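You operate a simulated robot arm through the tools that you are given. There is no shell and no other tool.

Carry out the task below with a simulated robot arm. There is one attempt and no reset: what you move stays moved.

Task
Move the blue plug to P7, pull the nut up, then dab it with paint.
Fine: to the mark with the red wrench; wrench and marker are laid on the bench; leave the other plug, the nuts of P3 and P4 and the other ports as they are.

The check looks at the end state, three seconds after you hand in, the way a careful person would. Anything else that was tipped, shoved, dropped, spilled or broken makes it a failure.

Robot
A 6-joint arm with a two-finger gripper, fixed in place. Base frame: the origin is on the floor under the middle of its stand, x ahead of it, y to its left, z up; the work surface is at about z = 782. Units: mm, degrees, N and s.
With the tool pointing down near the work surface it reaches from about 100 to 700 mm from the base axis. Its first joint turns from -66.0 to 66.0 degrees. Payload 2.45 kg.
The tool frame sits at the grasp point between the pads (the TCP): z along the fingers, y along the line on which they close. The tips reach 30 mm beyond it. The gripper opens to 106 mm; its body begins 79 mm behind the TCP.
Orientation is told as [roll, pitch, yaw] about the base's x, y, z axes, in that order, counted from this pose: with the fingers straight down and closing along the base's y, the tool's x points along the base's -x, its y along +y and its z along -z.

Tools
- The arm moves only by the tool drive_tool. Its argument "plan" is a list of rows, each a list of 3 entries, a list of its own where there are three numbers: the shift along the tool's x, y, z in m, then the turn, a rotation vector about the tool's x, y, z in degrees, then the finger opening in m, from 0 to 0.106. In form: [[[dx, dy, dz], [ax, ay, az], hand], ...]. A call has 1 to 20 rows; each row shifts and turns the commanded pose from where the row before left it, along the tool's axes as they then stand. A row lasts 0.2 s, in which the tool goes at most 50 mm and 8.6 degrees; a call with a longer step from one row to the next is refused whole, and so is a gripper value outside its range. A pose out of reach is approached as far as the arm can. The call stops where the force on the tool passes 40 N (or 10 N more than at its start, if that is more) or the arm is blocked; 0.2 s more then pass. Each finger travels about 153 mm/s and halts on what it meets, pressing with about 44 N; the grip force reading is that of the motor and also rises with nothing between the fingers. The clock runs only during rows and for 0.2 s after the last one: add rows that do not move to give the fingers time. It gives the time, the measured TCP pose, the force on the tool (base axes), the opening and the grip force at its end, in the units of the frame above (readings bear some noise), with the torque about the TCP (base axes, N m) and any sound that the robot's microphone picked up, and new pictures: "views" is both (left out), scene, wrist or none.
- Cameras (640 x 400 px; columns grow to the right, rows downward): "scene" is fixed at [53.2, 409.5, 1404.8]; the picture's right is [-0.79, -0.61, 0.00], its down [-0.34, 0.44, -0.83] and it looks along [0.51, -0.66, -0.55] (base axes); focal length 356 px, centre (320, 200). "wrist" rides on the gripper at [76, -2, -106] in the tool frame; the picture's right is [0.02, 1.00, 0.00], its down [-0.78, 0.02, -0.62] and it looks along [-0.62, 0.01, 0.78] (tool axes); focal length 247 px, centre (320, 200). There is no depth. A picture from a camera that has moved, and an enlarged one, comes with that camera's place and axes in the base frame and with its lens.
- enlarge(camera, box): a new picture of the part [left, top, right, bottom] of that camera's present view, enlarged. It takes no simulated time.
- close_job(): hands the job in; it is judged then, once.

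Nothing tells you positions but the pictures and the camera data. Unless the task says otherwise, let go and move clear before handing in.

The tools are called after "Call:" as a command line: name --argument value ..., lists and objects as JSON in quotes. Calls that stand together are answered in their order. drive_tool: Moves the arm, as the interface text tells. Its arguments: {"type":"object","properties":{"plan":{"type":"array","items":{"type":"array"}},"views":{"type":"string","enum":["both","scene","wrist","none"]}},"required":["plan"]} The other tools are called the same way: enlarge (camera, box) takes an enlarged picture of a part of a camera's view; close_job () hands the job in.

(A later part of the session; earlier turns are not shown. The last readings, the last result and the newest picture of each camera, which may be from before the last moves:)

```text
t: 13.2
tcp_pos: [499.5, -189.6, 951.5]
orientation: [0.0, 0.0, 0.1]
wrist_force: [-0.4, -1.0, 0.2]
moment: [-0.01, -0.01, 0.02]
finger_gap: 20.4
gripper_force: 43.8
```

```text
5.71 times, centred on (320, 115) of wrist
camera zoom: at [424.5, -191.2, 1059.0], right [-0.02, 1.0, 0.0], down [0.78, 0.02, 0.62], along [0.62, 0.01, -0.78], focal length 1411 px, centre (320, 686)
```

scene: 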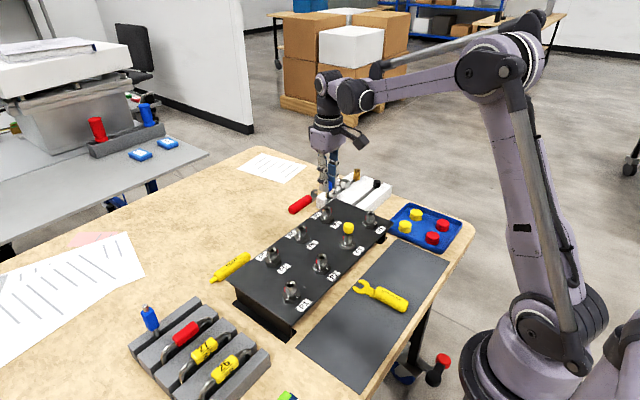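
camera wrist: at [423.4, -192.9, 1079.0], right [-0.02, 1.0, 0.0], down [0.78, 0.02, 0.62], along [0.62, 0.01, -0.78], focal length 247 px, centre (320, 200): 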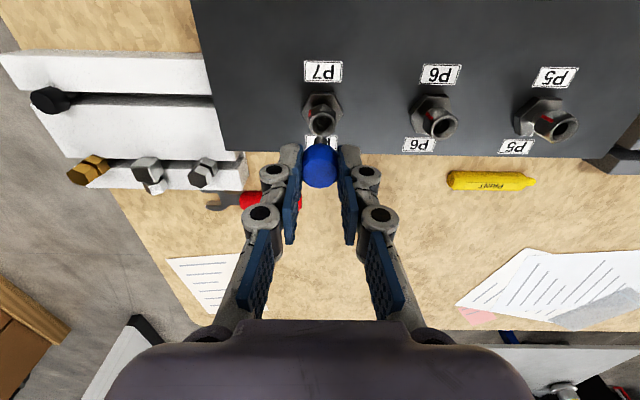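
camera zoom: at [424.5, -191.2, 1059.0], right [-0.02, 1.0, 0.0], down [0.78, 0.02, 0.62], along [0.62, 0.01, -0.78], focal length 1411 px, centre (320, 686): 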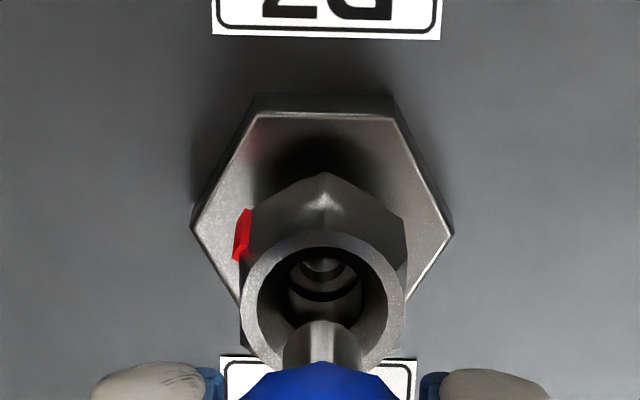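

Within about 0.3 mm now. I'll apply a tiny correction and insert slowly.

Call:
drive_tool --plan '[[[0, -0.0003, 0.004], [0, 0, 0], 0.01], [[0, 0, 0.004], [0, 0, 0], 0.01], [[0, 0, 0.003], [0, 0, 0], 0.01], [[0, 0, 0.003], [0, 0, 0], 0.01], [[0, 0, 0.003], [0, 0, 0], 0.01], [[0, 0, 0.003], [0, 0, 0], 0.01]]'

Call:
enlarge --camera "scene" --box '[295, 170, 355, 230]'

Call:
enlarge --camera "wrist" --box '[280, 80, 360, 170]'

```text
t: 14.6
tcp_pos: [499.4, -190.8, 931.6]
orientation: [-0.1, 0.0, 0.1]
wrist_force: [-0.1, -0.5, 0.7]
moment: [0.01, 0.0, 0.03]
finger_gap: 20.0
gripper_force: 43.5
camera wrist: at [424.1, -191.6, 1039.2], right [-0.02, 1.0, 0.0], down [0.78, 0.02, 0.62], along [0.62, 0.01, -0.78], focal length 247 px, centre (320, 200)
```

scene: 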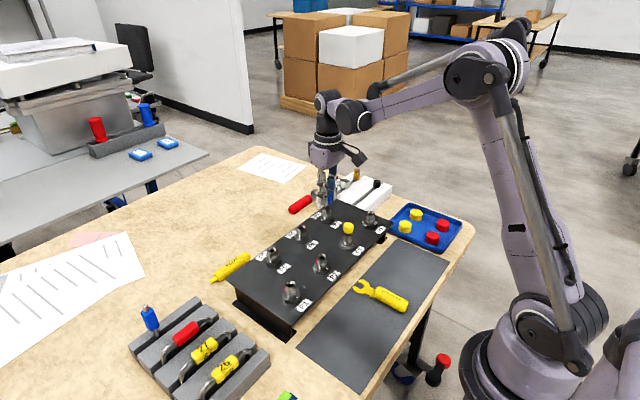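
wrist: 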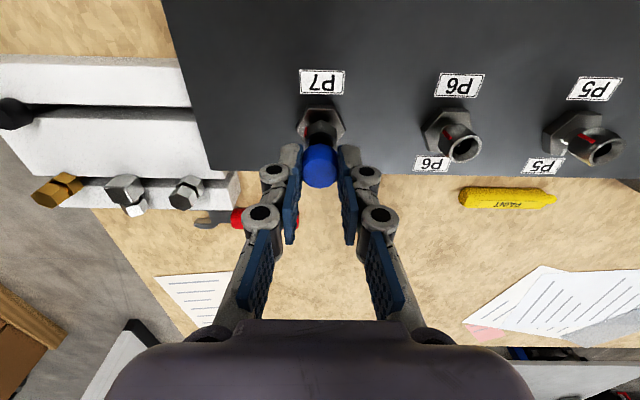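

```text
6.67 times, centred on (325, 200) of scene
camera zoom: at [53.2, 409.5, 1404.8], right [-0.79, -0.61, 0.0], down [-0.34, 0.44, -0.83], along [0.51, -0.66, -0.55], focal length 2376 px, centre (287, 200)
```

zoom: 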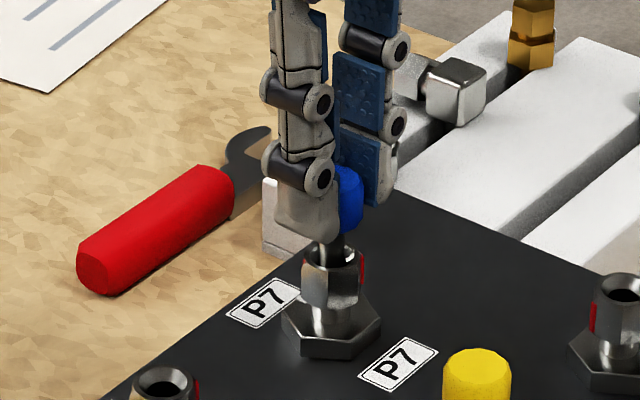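

```text
4.44 times, centred on (320, 125) of wrist
camera zoom: at [424.1, -191.6, 1039.2], right [-0.02, 1.0, 0.0], down [0.78, 0.02, 0.62], along [0.62, 0.01, -0.78], focal length 1098 px, centre (320, 533)
```

zoom: 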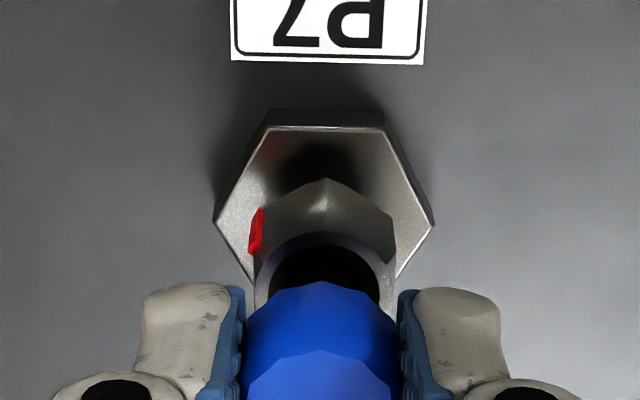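

The stem is inside the bore without resistance. I'll continue down the remaining ~10 mm.

Call:
drive_tool --plan '[[[0, 0, 0.003], [0, 0, 0], 0.01], [[0, 0, 0.003], [0, 0, 0], 0.01], [[0, 0, 0.002], [0, 0, 0], 0.01], [[0, 0, 0.002], [0, 0, 0], 0.01], [[0, 0, 0], [0, 0, 0], 0.01]]' --views "none"

Call:
enlarge --camera "scene" --box '[295, 170, 355, 230]'

Call:
enlarge --camera "wrist" --box '[280, 80, 360, 170]'

```text
t: 15.8
tcp_pos: [498.8, -189.5, 922.8]
orientation: [-0.1, 0.0, 0.1]
wrist_force: [0.1, -0.4, -0.3]
moment: [0.01, 0.01, -0.01]
finger_gap: 20.5
gripper_force: 44.3
```

```text
6.67 times, centred on (325, 200) of scene
camera zoom: at [53.2, 409.5, 1404.8], right [-0.79, -0.61, 0.0], down [-0.34, 0.44, -0.83], along [0.51, -0.66, -0.55], focal length 2376 px, centre (287, 200)
```

zoom: 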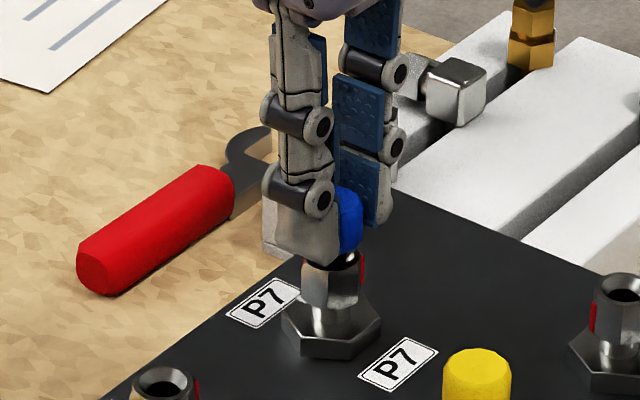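

```text
4.44 times, centred on (320, 125) of wrist
camera zoom: at [424.0, -191.5, 1029.7], right [-0.02, 1.0, 0.0], down [0.78, 0.02, 0.62], along [0.62, 0.01, -0.78], focal length 1098 px, centre (320, 533)
```

zoom: 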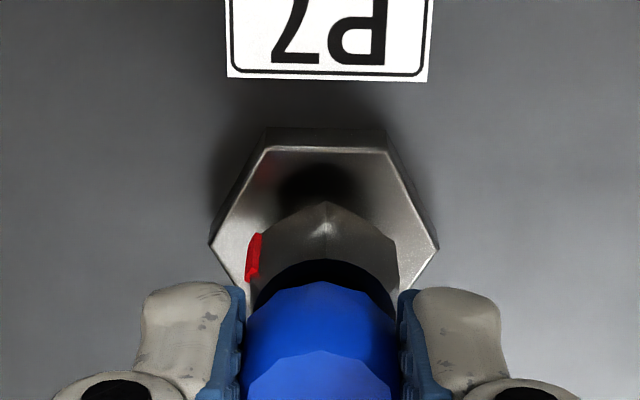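

No contact force yet, height matches the original seat. I'll press gently to find the bottom.

Call:
drive_tool --plan '[[[0, 0, 0.001], [0, 0, 0], 0.01], [[0, 0, 0], [0, 0, 0], 0.01]]' --views "none"

Call:
drive_tool --plan '[[[0, 0, 0.001], [0, 0, 0], 0.01], [[0, 0, 0], [0, 0, 0], 0.01]]' --views "none"

```text
t: 16.4
tcp_pos: [499.8, -189.6, 922.6]
orientation: [0.0, 0.1, 0.1]
wrist_force: [0.1, 0.4, 7.5]
moment: [0.0, -0.04, -0.02]
finger_gap: 20.3
gripper_force: 43.5
```

```text
t: 17.0
tcp_pos: [498.4, -190.9, 920.9]
orientation: [-0.1, 0.0, 0.1]
wrist_force: [-0.4, 1.3, 30.8]
moment: [-0.02, -0.04, 0.02]
finger_gap: 20.0
gripper_force: 44.1
```

The plug is bottomed (31 N reaction). I'll ease off, open and rise.

Call:
drive_tool --plan '[[[0, 0, -0.0015], [0, 0, 0], 0.01], [[0, 0, 0], [0, 0, 0], 0.03], [[0, 0, 0], [0, 0, 0], 0.05], [[0, 0, 0], [0, 0, 0], 0.05], [[0, 0, -0.01], [0, 0, 0], 0.05], [[0, 0, -0.02], [0, 0, 0], 0.05], [[0, 0, -0.02], [0, 0, 0], 0.05]]'

Call:
enlarge --camera "scene" --box '[295, 170, 355, 230]'

Call:
enlarge --camera "wrist" --box '[280, 80, 360, 170]'

```text
t: 18.6
tcp_pos: [499.9, -190.8, 972.2]
orientation: [0.0, 0.0, 0.1]
wrist_force: [0.1, -0.2, 0.0]
moment: [-0.02, 0.03, 0.01]
finger_gap: 49.9
gripper_force: 0.1
camera wrist: at [424.9, -192.5, 1079.1], right [-0.02, 1.0, 0.0], down [0.78, 0.02, 0.62], along [0.62, 0.01, -0.78], focal length 247 px, centre (320, 200)
```

scene: 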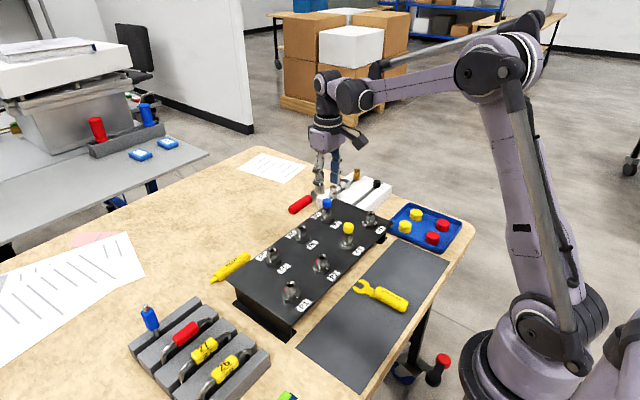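
wrist: 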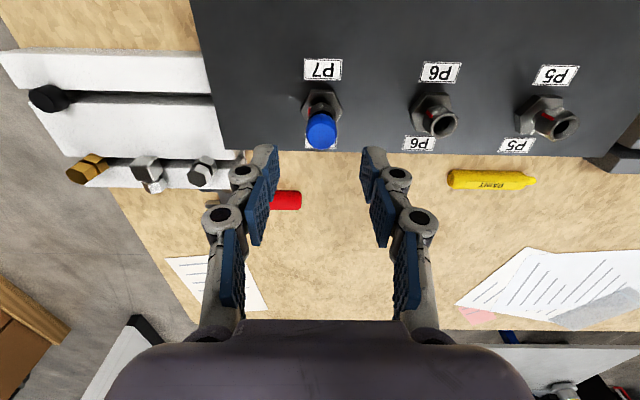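

```text
6.67 times, centred on (325, 200) of scene
camera zoom: at [53.2, 409.5, 1404.8], right [-0.79, -0.61, 0.0], down [-0.34, 0.44, -0.83], along [0.51, -0.66, -0.55], focal length 2376 px, centre (287, 200)
```

zoom: 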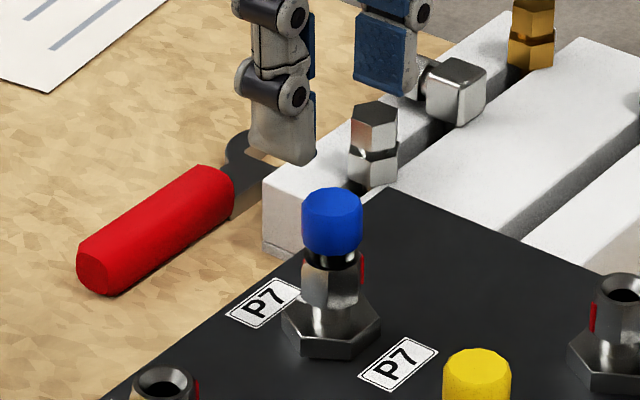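

```text
4.44 times, centred on (320, 125) of wrist
camera zoom: at [424.9, -192.5, 1079.1], right [-0.02, 1.0, 0.0], down [0.78, 0.02, 0.62], along [0.62, 0.01, -0.78], focal length 1098 px, centre (320, 533)
```

zoom: 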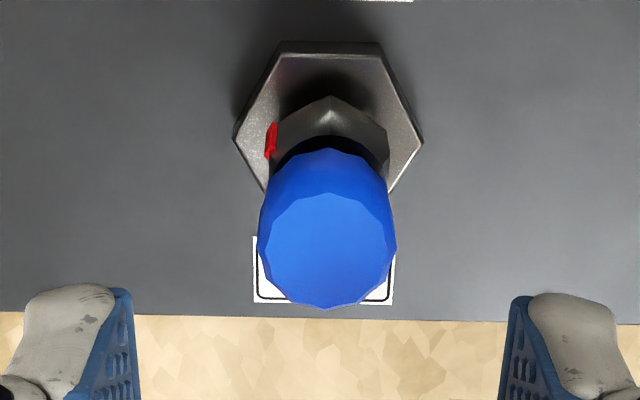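

The plug is properly seated in P7, looking just as it did on P4. Next is the red wrench, lying along y at about x=651, y from -365 to -215. I'll turn the tool +90° to grip its handle across, and move towards it.

Call:
drive_tool --plan '[[[0, 0, -0.02], [0, 0, 0], 0.06], [[0, 0, 0], [0, 0, -8.5], 0.06], [[0, 0, 0], [0, 0, -8.5], 0.06], [[0, 0, 0], [0, 0, -8.5], 0.06], [[0, 0, 0], [0, 0, -8.5], 0.06], [[0, 0, 0], [0, 0, -8.5], 0.06], [[0, 0, 0], [0, 0, -8.5], 0.06], [[0, 0, 0], [0, 0, -8.5], 0.06], [[0, 0, 0], [0, 0, -8.5], 0.06], [[0, 0, 0], [0, 0, -8.5], 0.06], [[0, 0, 0], [0, 0, -8.5], 0.06], [[0, 0, 0], [0, 0, -5], 0.06], [[0, 0, 0], [0, 0, 0], 0.06]]'

```text
t: 21.4
tcp_pos: [499.9, -190.7, 992.1]
orientation: [0.0, 0.0, 90.2]
wrist_force: [0.2, 0.6, 0.5]
moment: [-0.01, 0.02, 0.0]
finger_gap: 60.1
gripper_force: 0.1
camera wrist: at [502.6, -266.3, 1099.4], right [-1.0, -0.02, 0.0], down [-0.02, 0.78, 0.62], along [-0.02, 0.62, -0.78], focal length 247 px, centre (320, 200)
```

scene: 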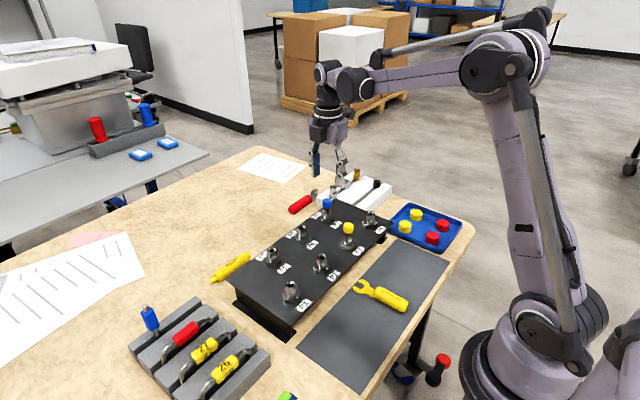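
wrist: 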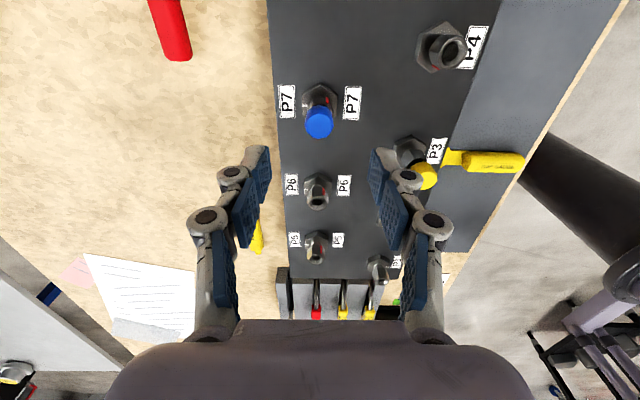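

Yaw +90 works. I'll move out above the wrench handle.

Call:
drive_tool --plan '[[[0.0138, -0.0375, 0], [0, 0, 0], 0.06], [[0.0138, -0.0375, 0], [0, 0, 0], 0.06], [[0.0138, -0.0375, 0.01], [0, 0, 0], 0.06], [[0.0138, -0.0375, 0.02], [0, 0, 0], 0.06], [[0, 0, 0.02], [0, 0, 0], 0.06], [[0, 0, 0.02], [0, 0, 0], 0.06], [[0, 0, 0], [0, 0, 0], 0.06]]'

Call:
enlarge --camera "wrist" --box '[240, 60, 400, 200]'

Call:
enlarge --camera "scene" --box '[270, 150, 370, 230]'

```text
t: 23.0
tcp_pos: [636.5, -241.6, 924.4]
orientation: [0.0, 0.1, 90.1]
wrist_force: [0.2, 0.0, 0.1]
moment: [0.01, 0.01, 0.0]
finger_gap: 59.9
gripper_force: 0.1
out of reach, approached as far as the arm can: row 4
camera wrist: at [638.5, -316.6, 1032.7], right [-1.0, -0.02, 0.0], down [-0.02, 0.78, 0.62], along [-0.01, 0.62, -0.78], focal length 247 px, centre (320, 200)
```

scene: 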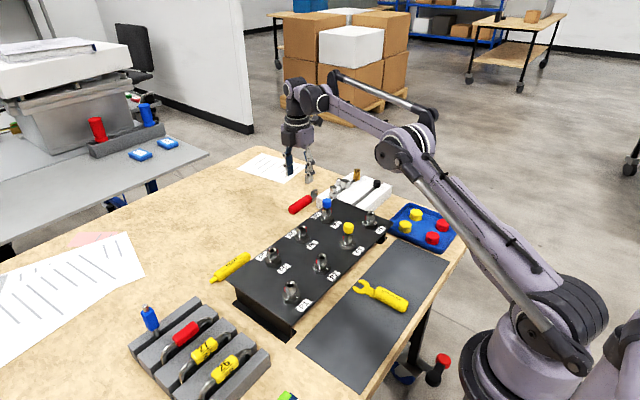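
wrist: 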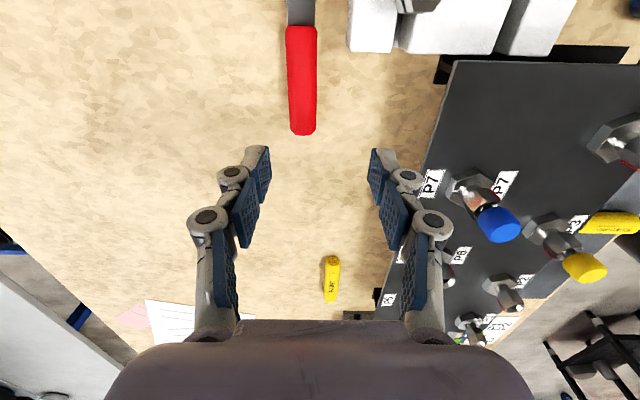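

```text
2.86 times, centred on (320, 130) of wrist
camera zoom: at [638.5, -316.6, 1032.7], right [-1.0, -0.02, 0.0], down [-0.02, 0.78, 0.62], along [-0.01, 0.62, -0.78], focal length 706 px, centre (320, 400)
```

zoom: 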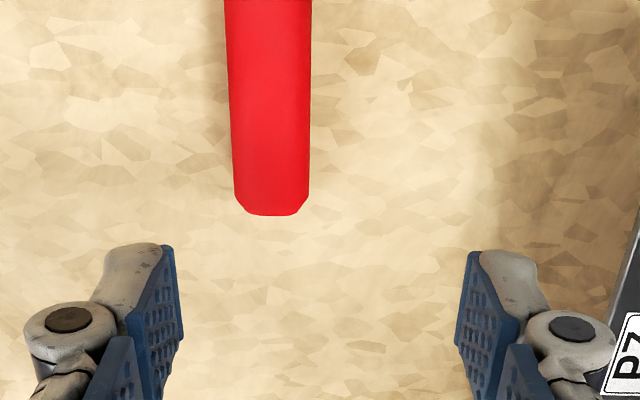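

```text
5.00 times, centred on (320, 190) of scene
camera zoom: at [53.2, 409.5, 1404.8], right [-0.79, -0.61, 0.0], down [-0.34, 0.44, -0.83], along [0.51, -0.66, -0.55], focal length 1782 px, centre (320, 250)
```

zoom: 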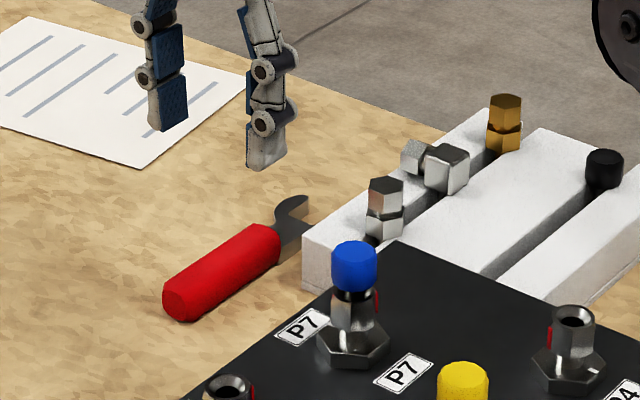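

The wrench handle runs along y at x≈653, ending at y≈-217, about 25 mm thick. I'll shift over it and descend partway, then check alignment.

Call:
drive_tool --plan '[[[0, 0, 0.03], [0, 0, 0], 0.06], [[0.0, -0.008, 0.03], [0, 0, 0], 0.06], [[0, -0.0083, 0.01], [0, 0, 0], 0.06], [[0, 0, 0], [0, 0, 0], 0.06]]'

Call:
enlarge --camera "wrist" --box '[240, 60, 400, 200]'

Call:
enlarge --camera "scene" --box '[270, 150, 370, 230]'

```text
t: 24.0
tcp_pos: [652.1, -239.7, 854.4]
orientation: [0.0, 0.1, 90.2]
wrist_force: [-0.1, 0.3, 0.3]
moment: [0.01, 0.0, -0.01]
finger_gap: 60.2
gripper_force: 0.0
camera wrist: at [655.2, -315.9, 962.2], right [-1.0, -0.02, 0.0], down [-0.02, 0.78, 0.62], along [-0.01, 0.62, -0.78], focal length 247 px, centre (320, 200)
```

scene: 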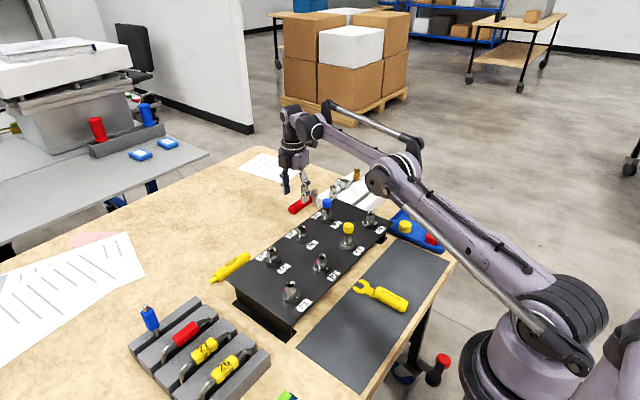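
wrist: 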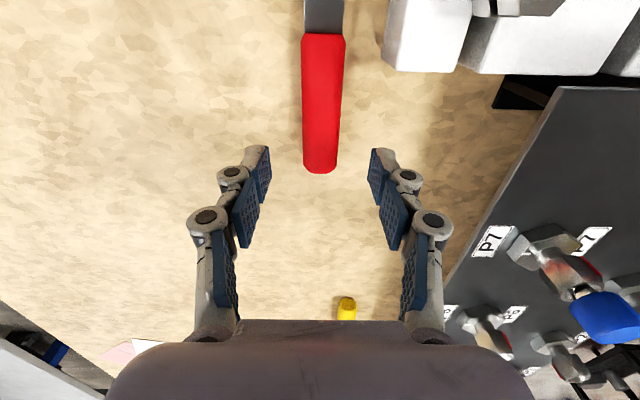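

```text
2.86 times, centred on (320, 130) of wrist
camera zoom: at [655.2, -315.9, 962.2], right [-1.0, -0.02, 0.0], down [-0.02, 0.78, 0.62], along [-0.01, 0.62, -0.78], focal length 706 px, centre (320, 400)
```

zoom: 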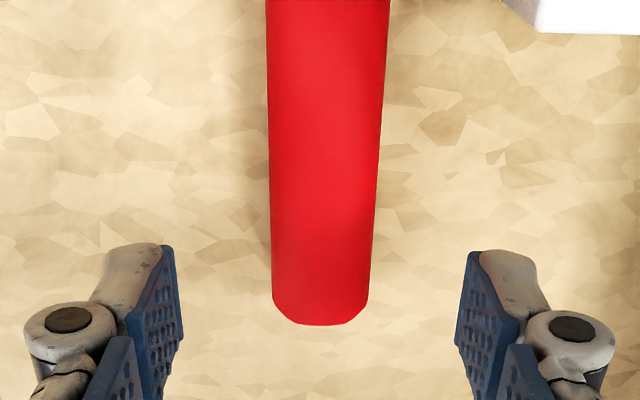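

```text
5.00 times, centred on (320, 190) of scene
camera zoom: at [53.2, 409.5, 1404.8], right [-0.79, -0.61, 0.0], down [-0.34, 0.44, -0.83], along [0.51, -0.66, -0.55], focal length 1782 px, centre (320, 250)
```

zoom: 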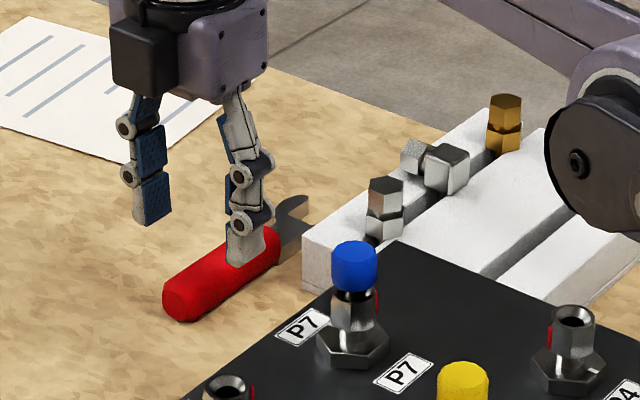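

The handle is centred between the fingers and parallel to the tool. I'll descend so the tips are just above the bench and close on the handle.

Call:
drive_tool --plan '[[[0, 0, 0.015], [0, 0, 0], 0.06], [[0, 0, 0.015], [0, 0, 0], 0.06], [[0, 0, 0.01], [0, 0, 0], 0.06], [[0, 0, 0], [0, 0, 0], 0.06]]' --views "wrist"

Call:
enlarge --camera "scene" --box '[270, 150, 370, 230]'

```text
t: 25.0
tcp_pos: [650.8, -240.9, 815.3]
orientation: [0.0, 0.0, 90.0]
wrist_force: [-1.2, -0.4, 0.4]
moment: [0.0, 0.02, -0.01]
finger_gap: 60.0
gripper_force: 0.1
camera wrist: at [654.9, -316.2, 922.4], right [-1.0, -0.02, 0.0], down [-0.02, 0.78, 0.62], along [-0.01, 0.62, -0.78], focal length 247 px, centre (320, 200)
```

wrist: 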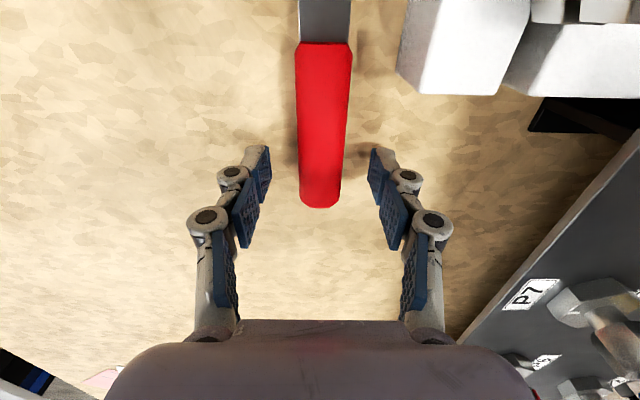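

```text
5.00 times, centred on (320, 190) of scene
camera zoom: at [53.2, 409.5, 1404.8], right [-0.79, -0.61, 0.0], down [-0.34, 0.44, -0.83], along [0.51, -0.66, -0.55], focal length 1782 px, centre (320, 250)
```

zoom: 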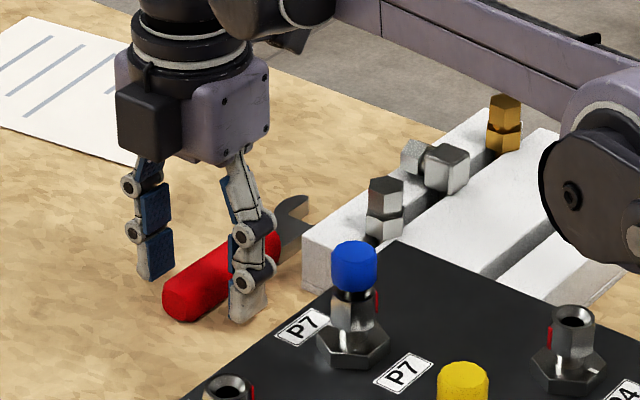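

Straddling the handle with tips just above the bench. Closing now, then lifting a little.

Call:
drive_tool --plan '[[[0, 0, 0], [0, 0, 0], 0.035], [[0, 0, 0], [0, 0, 0], 0.01], [[0, 0, 0], [0, 0, 0], 0.01], [[0, 0, 0], [0, 0, 0], 0.01], [[0, 0, -0.01], [0, 0, 0], 0.01], [[0, 0, -0.02], [0, 0, 0], 0.01], [[0, 0, -0.03], [0, 0, 0], 0.01], [[0, 0, 0], [0, 0, 0], 0.01]]'

Call:
enlarge --camera "scene" --box '[270, 150, 370, 230]'

```text
t: 26.8
tcp_pos: [653.1, -239.0, 876.7]
orientation: [0.0, 0.0, 90.1]
wrist_force: [0.6, -0.5, -1.6]
moment: [0.02, 0.02, -0.02]
finger_gap: 25.0
gripper_force: 43.9
camera wrist: at [655.0, -315.8, 983.7], right [-1.0, -0.02, 0.0], down [-0.02, 0.78, 0.62], along [-0.01, 0.62, -0.78], focal length 247 px, centre (320, 200)
```

scene: 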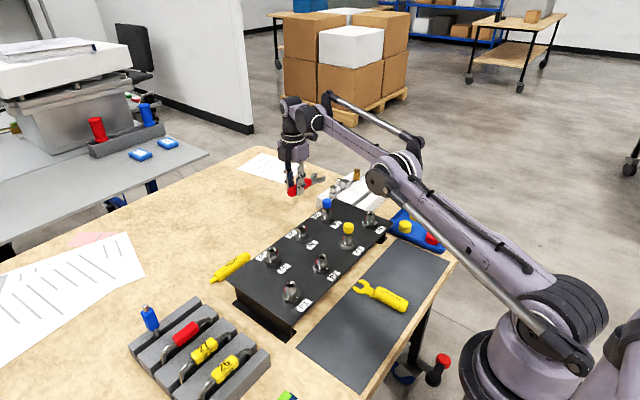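
wrist: 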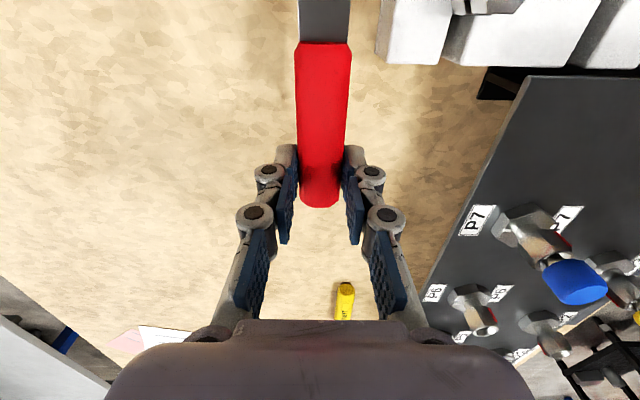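

```text
5.00 times, centred on (320, 190) of scene
camera zoom: at [53.2, 409.5, 1404.8], right [-0.79, -0.61, 0.0], down [-0.34, 0.44, -0.83], along [0.51, -0.66, -0.55], focal length 1782 px, centre (320, 250)
```

zoom: 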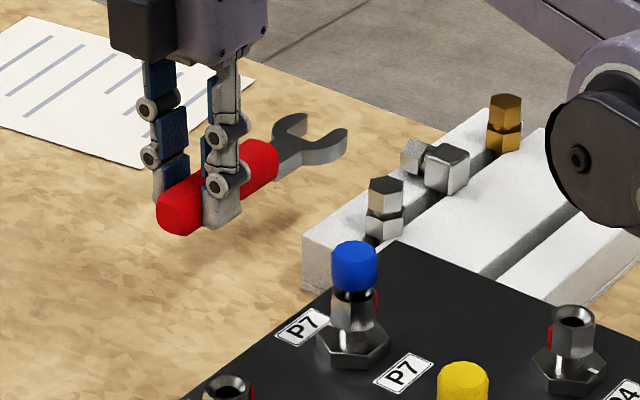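

The wrench is held level. I'll zoom in on its head to get its geometry relative to the tool.

Call:
enlarge --camera "scene" --box '[285, 160, 345, 200]'

Call:
enlarge --camera "scene" --box '[305, 195, 345, 235]'

```text
10.00 times, centred on (315, 180) of scene
camera zoom: at [53.2, 409.5, 1404.8], right [-0.79, -0.61, 0.0], down [-0.34, 0.44, -0.83], along [0.51, -0.66, -0.55], focal length 3564 px, centre (370, 400)
```

zoom: 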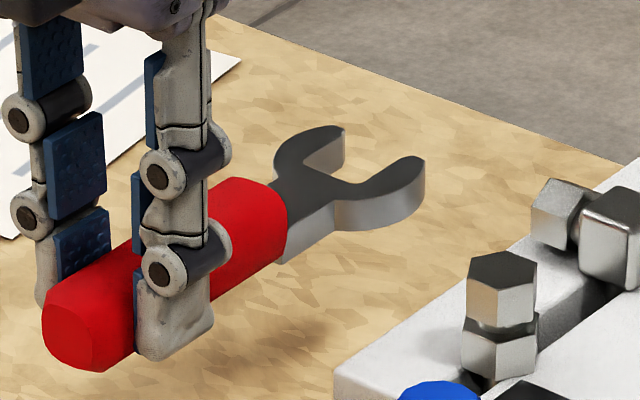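

```text
10.00 times, centred on (325, 215) of scene
camera zoom: at [53.2, 409.5, 1404.8], right [-0.79, -0.61, 0.0], down [-0.34, 0.44, -0.83], along [0.51, -0.66, -0.55], focal length 3564 px, centre (270, 50)
```

zoom: 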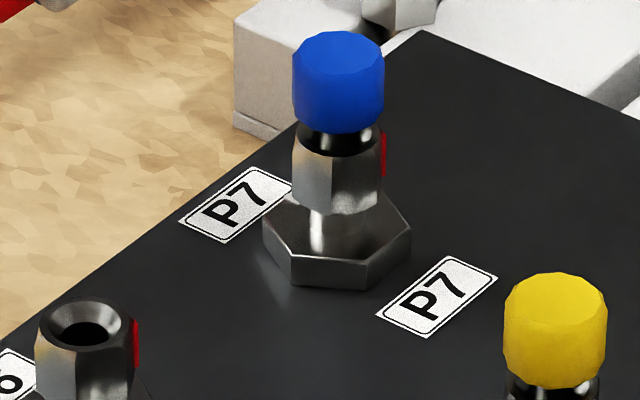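

Wrench head is about 10 mm thick with ~22 mm opening, and the nut's flats are about 21.5 mm. I'll raise the wrench, move clear of the fixture, and turn the tool so the jaws point at P7 from the +x side.

Call:
drive_tool --plan '[[[0, 0, -0.025], [0, 0, 0], 0.01], [[-0.015, 0.004, -0.02], [0, 0, 0], 0.01], [[-0.018, 0.004, -0.02], [0, 0, 0], 0.01], [[-0.015, 0.002, -0.015], [0, 0, 0], 0.01], [[0, 0, 0], [0, 0, 0], 0.01]]'

```text
t: 28.0
tcp_pos: [648.1, -194.1, 957.2]
orientation: [0.2, 0.1, 90.1]
wrist_force: [-0.5, 0.2, -2.1]
moment: [0.08, -0.02, 0.01]
finger_gap: 24.8
gripper_force: 44.5
out of reach, approached as far as the arm can: row 3
camera wrist: at [650.8, -269.0, 1064.6], right [-1.0, -0.02, 0.0], down [-0.02, 0.78, 0.62], along [-0.02, 0.62, -0.78], focal length 247 px, centre (320, 200)
```

scene: 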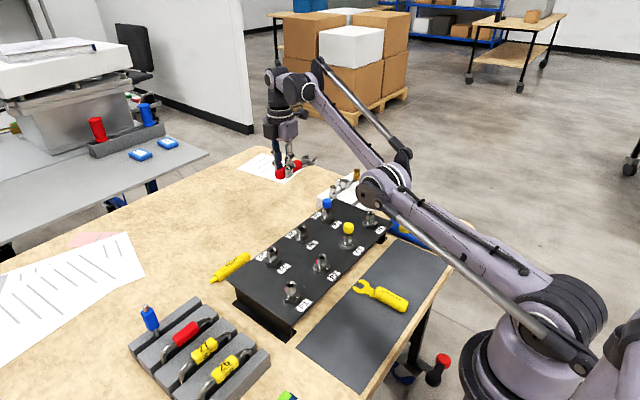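
wrist: 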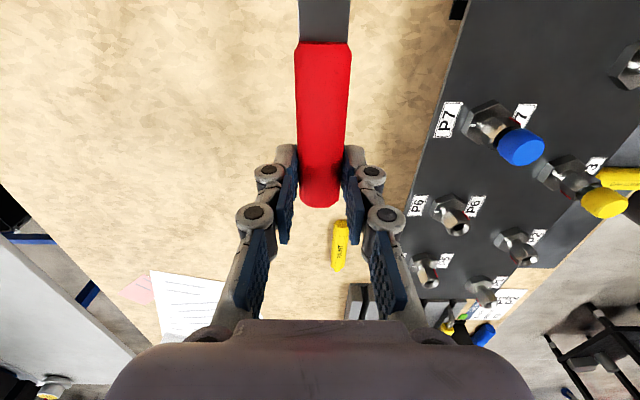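

Safe height reached. From this side I can check P7's white mark before turning.

Call:
enlarge --camera "wrist" --box '[430, 80, 560, 180]'

Call:
drive_tool --plan '[[[0, 0, 0], [0, 0, 8.5], 0.01], [[0, 0, 0], [0, 0, 8.5], 0.01], [[0, 0, 0], [0, 0, 8.5], 0.01], [[0, 0, 0], [0, 0, 8.5], 0.01], [[0, 0, 0], [0, 0, 8.5], 0.01], [[0, 0, 0], [0, 0, 8.5], 0.01], [[0, 0, 0], [0, 0, 8.5], 0.01], [[0, 0, 0], [0, 0, 8.5], 0.01], [[0, 0, 0], [0, 0, 8.5], 0.01], [[0, 0, 0], [0, 0, 8.5], 0.01], [[0, 0, 0], [0, 0, 5.1], 0.01], [[0, 0, 0], [0, 0, 0], 0.01]]'

Call:
enlarge --camera "scene" --box '[270, 150, 370, 230]'

```text
4.00 times, centred on (495, 130) of wrist
camera zoom: at [650.8, -269.0, 1064.6], right [-1.0, -0.02, 0.0], down [-0.02, 0.78, 0.62], along [-0.02, 0.62, -0.78], focal length 988 px, centre (-380, 480)
```

zoom: 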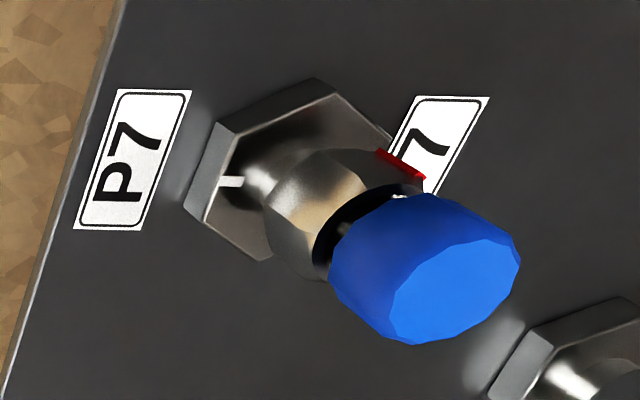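

```text
t: 30.6
tcp_pos: [647.9, -194.0, 957.3]
orientation: [0.0, 0.2, -0.1]
wrist_force: [0.4, 0.6, -0.3]
moment: [-0.01, -0.09, 0.0]
finger_gap: 25.2
gripper_force: 43.8
camera wrist: at [572.5, -194.8, 1064.6], right [-0.02, 1.0, 0.0], down [0.79, 0.02, 0.62], along [0.62, 0.01, -0.79], focal length 247 px, centre (320, 200)
```

scene: 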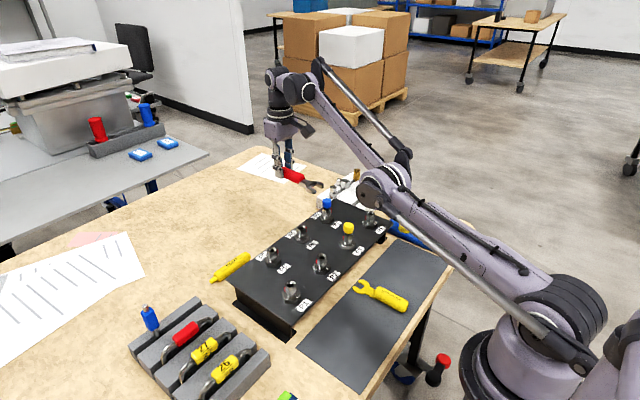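
wrist: 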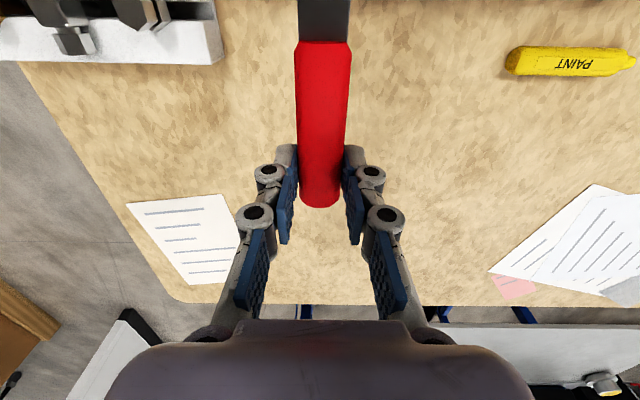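

```text
5.00 times, centred on (320, 190) of scene
camera zoom: at [53.2, 409.5, 1404.8], right [-0.79, -0.61, 0.0], down [-0.34, 0.44, -0.83], along [0.51, -0.66, -0.55], focal length 1782 px, centre (320, 250)
```

zoom: 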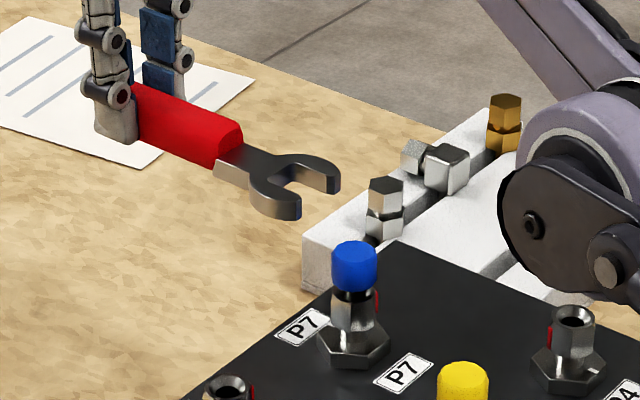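

P7's white mark is confirmed on the +x side. Now I'll line up y = -190.2 with the P7 axis and lower the wrench to nut height (TCP z ≈ 897), still clear of the nut.

Call:
drive_tool --plan '[[[0, 0.0038, 0], [0, 0, 0], 0.01], [[0, 0, 0.03], [0, 0, 0], 0.01], [[0, 0, 0.02], [0, 0, 0], 0.01], [[0, 0, 0.01], [0, 0, 0], 0.01], [[0, 0, 0], [0, 0, 0], 0.01], [[0, 0, 0], [0, 0, 0], 0.01]]'

Call:
enlarge --camera "scene" --box '[280, 185, 350, 235]'

Call:
drive_tool --plan '[[[0, 0, 0], [0, 0, 0], 0.01]]' --views "none"

Call:
drive_tool --plan '[[[0, 0, 0], [0, 0, 0], 0.01]]' --views "none"

Call:
drive_tool --plan '[[[0, 0, 0], [0, 0, 0], 0.01]]' --views "none"

```text
t: 32.0
tcp_pos: [664.0, -195.0, 901.9]
orientation: [-0.1, 0.0, 0.0]
wrist_force: [0.1, 0.0, -1.2]
moment: [0.02, -0.02, -0.01]
finger_gap: 25.1
gripper_force: 43.9
out of reach, approached as far as the arm can: row 2, 3
camera wrist: at [589.1, -196.2, 1009.8], right [-0.02, 1.0, 0.0], down [0.78, 0.02, 0.62], along [0.62, 0.01, -0.78], focal length 247 px, centre (320, 200)
```

scene: 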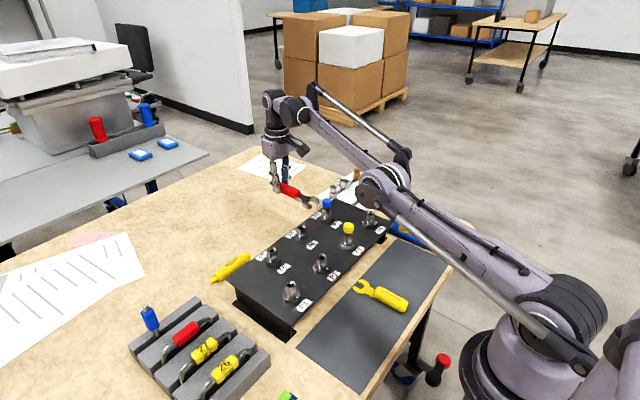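
wrist: 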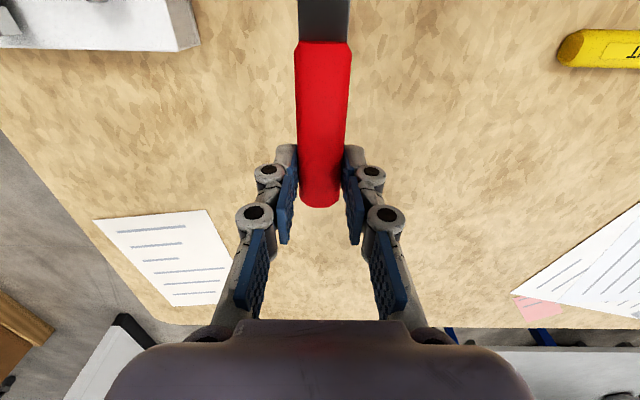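

```text
8.00 times, centred on (315, 210) of scene
camera zoom: at [53.2, 409.5, 1404.8], right [-0.79, -0.61, 0.0], down [-0.34, 0.44, -0.83], along [0.51, -0.66, -0.55], focal length 2851 px, centre (360, 120)
```

zoom: 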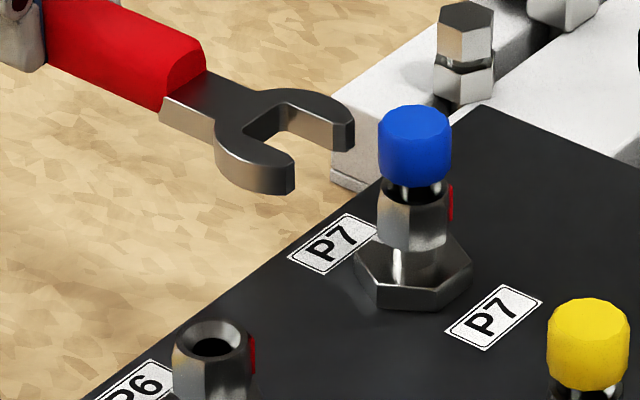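

```text
t: 32.4
tcp_pos: [663.8, -195.8, 902.2]
orientation: [0.1, 0.0, 0.0]
wrist_force: [0.5, -0.1, -1.3]
moment: [0.0, -0.09, 0.02]
finger_gap: 24.9
gripper_force: 43.9
```

```text
t: 32.8
tcp_pos: [663.7, -194.5, 902.7]
orientation: [0.0, 0.2, 0.0]
wrist_force: [0.3, -1.3, -1.6]
moment: [-0.02, -0.06, 0.0]
finger_gap: 25.1
gripper_force: 44.1
```

```text
t: 33.2
tcp_pos: [665.0, -195.5, 903.1]
orientation: [-0.1, 0.1, 0.1]
wrist_force: [-0.8, 0.5, -1.4]
moment: [0.03, -0.07, -0.01]
finger_gap: 25.0
gripper_force: 44.1
```

The reach limit nudged the tool outward a bit (now x≈664, y≈-195, z≈902.5); nothing was touched. I'll correct y and z, staying clear of the nut, then compare jaw and nut in zoom.

Call:
drive_tool --plan '[[[0.01, 0.0025, 0.0025], [0, 0, 0], 0.01], [[0.008, 0.0025, 0.0025], [0, 0, 0], 0.01], [[0, 0, 0], [0, 0, 0], 0.01], [[0, 0, 0], [0, 0, 0], 0.01]]' --views "none"

Call:
enlarge --camera "scene" --box '[300, 190, 340, 225]'

Call:
drive_tool --plan '[[[0, 0, 0], [0, 0, 0], 0.01]]' --views "none"

Call:
drive_tool --plan '[[[0, 0, 0], [0, 0, 0], 0.01]]' --views "none"

Call:
drive_tool --plan '[[[0, 0, 0], [0, 0, 0], 0.01]]' --views "none"

```text
t: 34.2
tcp_pos: [644.0, -189.7, 896.9]
orientation: [0.0, 0.1, 0.1]
wrist_force: [-0.4, 0.3, -2.0]
moment: [-0.01, -0.01, 0.02]
finger_gap: 25.0
gripper_force: 43.7
```

```text
11.43 times, centred on (320, 208) of scene
camera zoom: at [53.2, 409.5, 1404.8], right [-0.79, -0.61, 0.0], down [-0.34, 0.44, -0.83], along [0.51, -0.66, -0.55], focal length 4073 px, centre (320, 114)
```

zoom: 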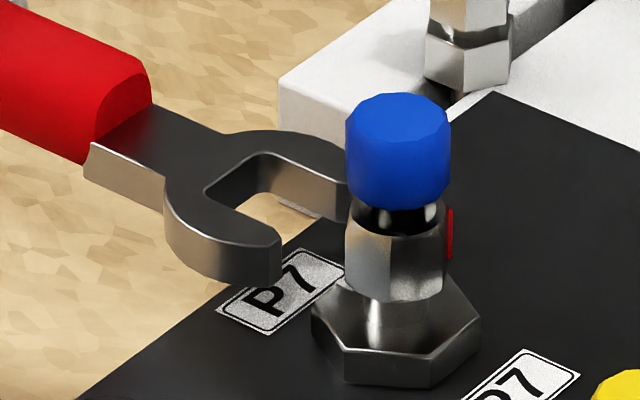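

```text
t: 34.6
tcp_pos: [643.2, -189.6, 897.0]
orientation: [0.0, 0.0, 0.0]
wrist_force: [-0.2, 0.3, -1.2]
moment: [0.02, -0.08, -0.03]
finger_gap: 24.9
gripper_force: 43.5
```

```text
t: 35.0
tcp_pos: [643.7, -190.3, 896.2]
orientation: [0.0, 0.0, 0.0]
wrist_force: [0.7, -0.6, -1.0]
moment: [-0.01, -0.04, 0.03]
finger_gap: 25.0
gripper_force: 43.7
```

```text
t: 35.4
tcp_pos: [643.7, -189.4, 896.7]
orientation: [0.0, 0.0, -0.1]
wrist_force: [1.4, 0.1, -1.2]
moment: [-0.04, -0.07, 0.02]
finger_gap: 24.7
gripper_force: 43.9
```

I'll check the wrench's tilt and height with closer zooms before sliding on.

Call:
enlarge --camera "scene" --box '[260, 170, 330, 220]'

Call:
enlarge --camera "wrist" --box '[270, 0, 370, 60]'

```text
8.00 times, centred on (295, 195) of scene
camera zoom: at [53.2, 409.5, 1404.8], right [-0.79, -0.61, 0.0], down [-0.34, 0.44, -0.83], along [0.51, -0.66, -0.55], focal length 2851 px, centre (520, 240)
```

zoom: 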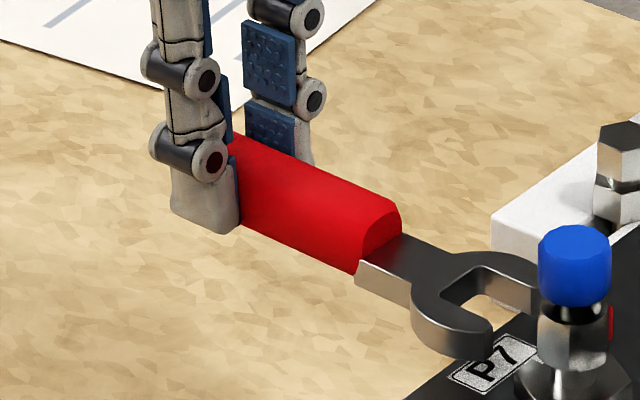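

```text
6.40 times, centred on (320, 30) of wrist
camera zoom: at [568.4, -190.6, 1003.8], right [-0.02, 1.0, 0.0], down [0.78, 0.02, 0.62], along [0.62, 0.01, -0.78], focal length 1581 px, centre (320, 1288)
```

zoom: 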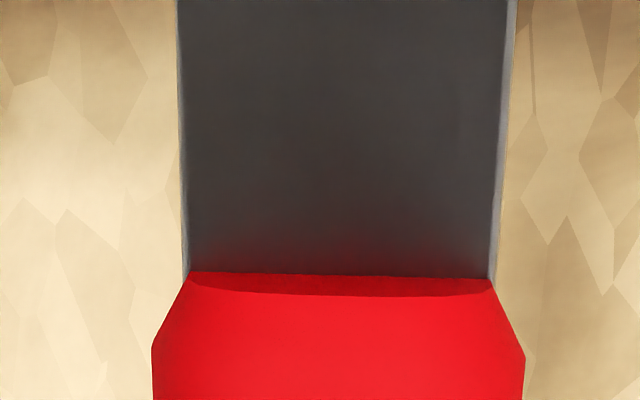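

The wrench's head plane sits about 28 mm below the TCP, lower than I assumed, so I must raise it ~7.6 mm to match the nut (z 869–886). I'll correct y by -0.5 mm too, then approach the nut corner.

Call:
drive_tool --plan '[[[0, -0.0005, -0.0038], [0, 0, 0], 0.01], [[0, 0, -0.0038], [0, 0, 0], 0.01], [[0.006, 0, 0], [0, 0, 0], 0.01], [[0, 0, 0], [0, 0, 0], 0.01], [[0, 0, 0], [0, 0, 0], 0.01]]' --views "none"

Call:
enlarge --camera "scene" --box '[305, 195, 340, 225]'

Call:
drive_tool --plan '[[[0, 0, 0], [0, 0, 0], 0.01]]' --views "none"

Call:
drive_tool --plan '[[[0, 0, 0], [0, 0, 0], 0.01]]' --views "none"

Call:
drive_tool --plan '[[[0, 0, 0], [0, 0, 0], 0.01]]' --views "none"

```text
t: 36.6
tcp_pos: [636.7, -189.8, 903.0]
orientation: [0.0, 0.0, -0.1]
wrist_force: [0.2, 0.3, -1.1]
moment: [0.01, -0.04, 0.02]
finger_gap: 25.1
gripper_force: 44.0
```

```text
13.33 times, centred on (322, 210) of scene
camera zoom: at [53.2, 409.5, 1404.8], right [-0.79, -0.61, 0.0], down [-0.34, 0.44, -0.83], along [0.51, -0.66, -0.55], focal length 4751 px, centre (287, 67)
```

zoom: 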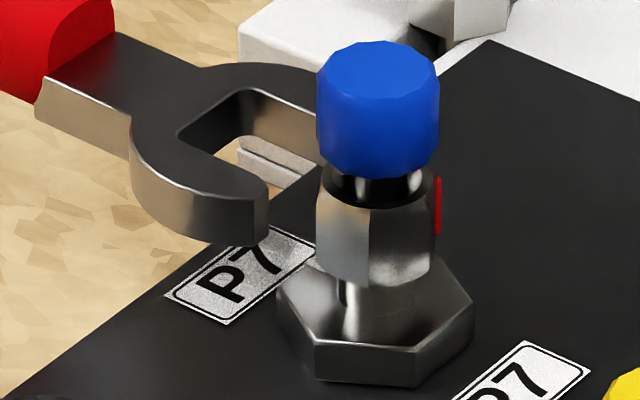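

```text
t: 37.0
tcp_pos: [638.5, -190.0, 903.7]
orientation: [0.0, 0.0, 0.1]
wrist_force: [-0.1, 0.4, -1.8]
moment: [-0.03, -0.01, 0.02]
finger_gap: 25.0
gripper_force: 43.9
```

```text
t: 37.4
tcp_pos: [637.6, -190.0, 903.4]
orientation: [0.0, 0.0, 0.0]
wrist_force: [0.5, -0.7, -0.8]
moment: [-0.03, -0.05, 0.0]
finger_gap: 25.1
gripper_force: 43.7
```

```text
t: 37.8
tcp_pos: [638.6, -189.9, 904.1]
orientation: [0.0, 0.1, 0.0]
wrist_force: [0.4, 0.1, -1.0]
moment: [-0.02, -0.03, 0.02]
finger_gap: 25.1
gripper_force: 44.4
```

Height now matches (head 872–882 inside the nut's 868–886). I'll apply a last -0.3 mm y correction and slide in gently towards the flats.

Call:
drive_tool --plan '[[[0.004, -0.0003, 0], [0, 0, 0], 0.01], [[0.004, 0, 0], [0, 0, 0], 0.01], [[0.004, 0, 0], [0, 0, 0], 0.01], [[0.003, 0, 0], [0, 0, 0], 0.01], [[0, 0, 0], [0, 0, 0], 0.01]]' --views "none"

Call:
enlarge --camera "scene" --box '[305, 195, 340, 225]'

```text
t: 39.0
tcp_pos: [622.4, -189.8, 903.4]
orientation: [0.0, 0.0, -0.1]
wrist_force: [0.3, 2.3, -0.9]
moment: [0.06, -0.06, -0.19]
finger_gap: 24.9
gripper_force: 44.1
```

```text
13.33 times, centred on (322, 210) of scene
camera zoom: at [53.2, 409.5, 1404.8], right [-0.79, -0.61, 0.0], down [-0.34, 0.44, -0.83], along [0.51, -0.66, -0.55], focal length 4751 px, centre (287, 67)
```

zoom: 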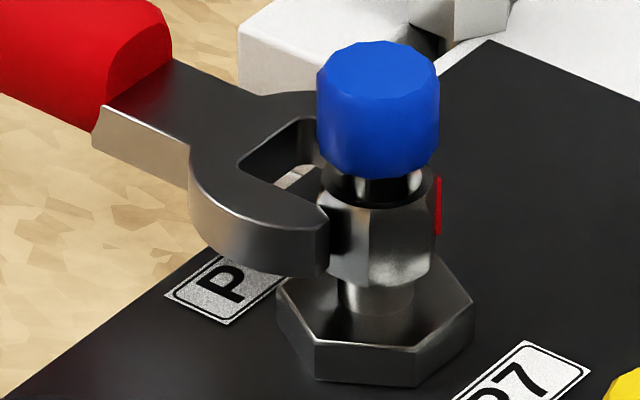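

Jaws are starting onto the flats with only a light 2 N side force. I'll shift +0.3 mm in y and keep sliding on.

Call:
drive_tool --plan '[[[0.002, 0.0003, 0], [0, 0, 0], 0.01], [[0.003, 0, 0], [0, 0, 0], 0.01], [[0.003, 0, 0], [0, 0, 0], 0.01], [[0.002, 0, 0], [0, 0, 0], 0.01], [[0, 0, 0], [0, 0, 0], 0.01]]' --views "none"

Call:
enlarge --camera "scene" --box '[305, 195, 340, 225]'

```text
t: 40.2
tcp_pos: [613.9, -190.8, 903.8]
orientation: [0.0, 0.0, 0.0]
wrist_force: [0.4, 1.0, -0.2]
moment: [-0.01, -0.07, -0.01]
finger_gap: 25.2
gripper_force: 43.6
```

```text
13.33 times, centred on (322, 210) of scene
camera zoom: at [53.2, 409.5, 1404.8], right [-0.79, -0.61, 0.0], down [-0.34, 0.44, -0.83], along [0.51, -0.66, -0.55], focal length 4751 px, centre (287, 67)
```

zoom: 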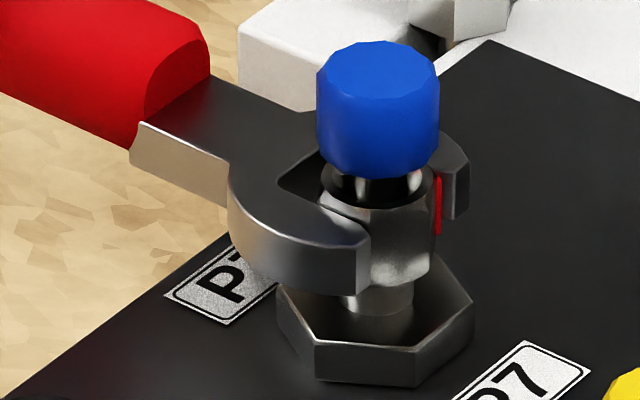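

Sliding on smoothly. I'll continue in small steps until the throat touches the nut.

Call:
drive_tool --plan '[[[0.002, 0, 0], [0, 0, 0], 0.01], [[0.002, 0, 0], [0, 0, 0], 0.01], [[0.001, 0, 0], [0, 0, 0], 0.01], [[0, 0, 0], [0, 0, 0], 0.01]]' --views "none"

Call:
drive_tool --plan '[[[0.001, 0, 0], [0, 0, 0], 0.01], [[0.001, 0, 0], [0, 0, 0], 0.01], [[0, 0, 0], [0, 0, 0], 0.01]]' --views "none"

Call:
enlarge --camera "scene" --box '[305, 195, 340, 225]'

```text
t: 41.2
tcp_pos: [609.0, -189.2, 904.3]
orientation: [0.0, -0.1, 0.0]
wrist_force: [8.8, -2.0, 1.2]
moment: [-0.04, 0.03, 0.06]
finger_gap: 25.0
gripper_force: 44.3
```

```text
t: 42.0
tcp_pos: [608.3, -190.1, 903.5]
orientation: [-0.1, -0.2, 0.0]
wrist_force: [22.0, -1.6, 3.7]
moment: [-0.02, -0.15, 0.01]
finger_gap: 24.9
gripper_force: 43.9
```

```text
13.33 times, centred on (322, 210) of scene
camera zoom: at [53.7, 409.5, 1404.8], right [-0.79, -0.61, 0.0], down [-0.34, 0.44, -0.83], along [0.51, -0.66, -0.55], focal length 4751 px, centre (287, 67)
```

zoom: 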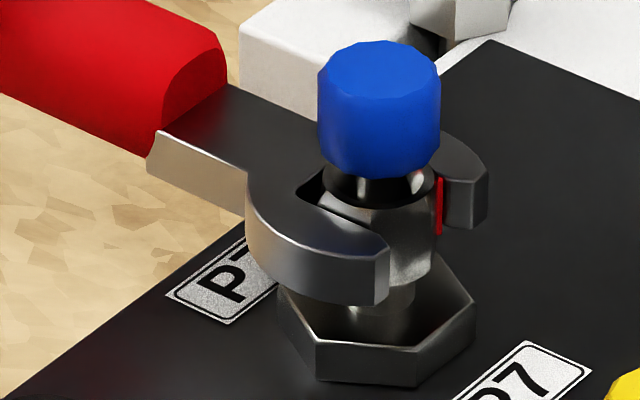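

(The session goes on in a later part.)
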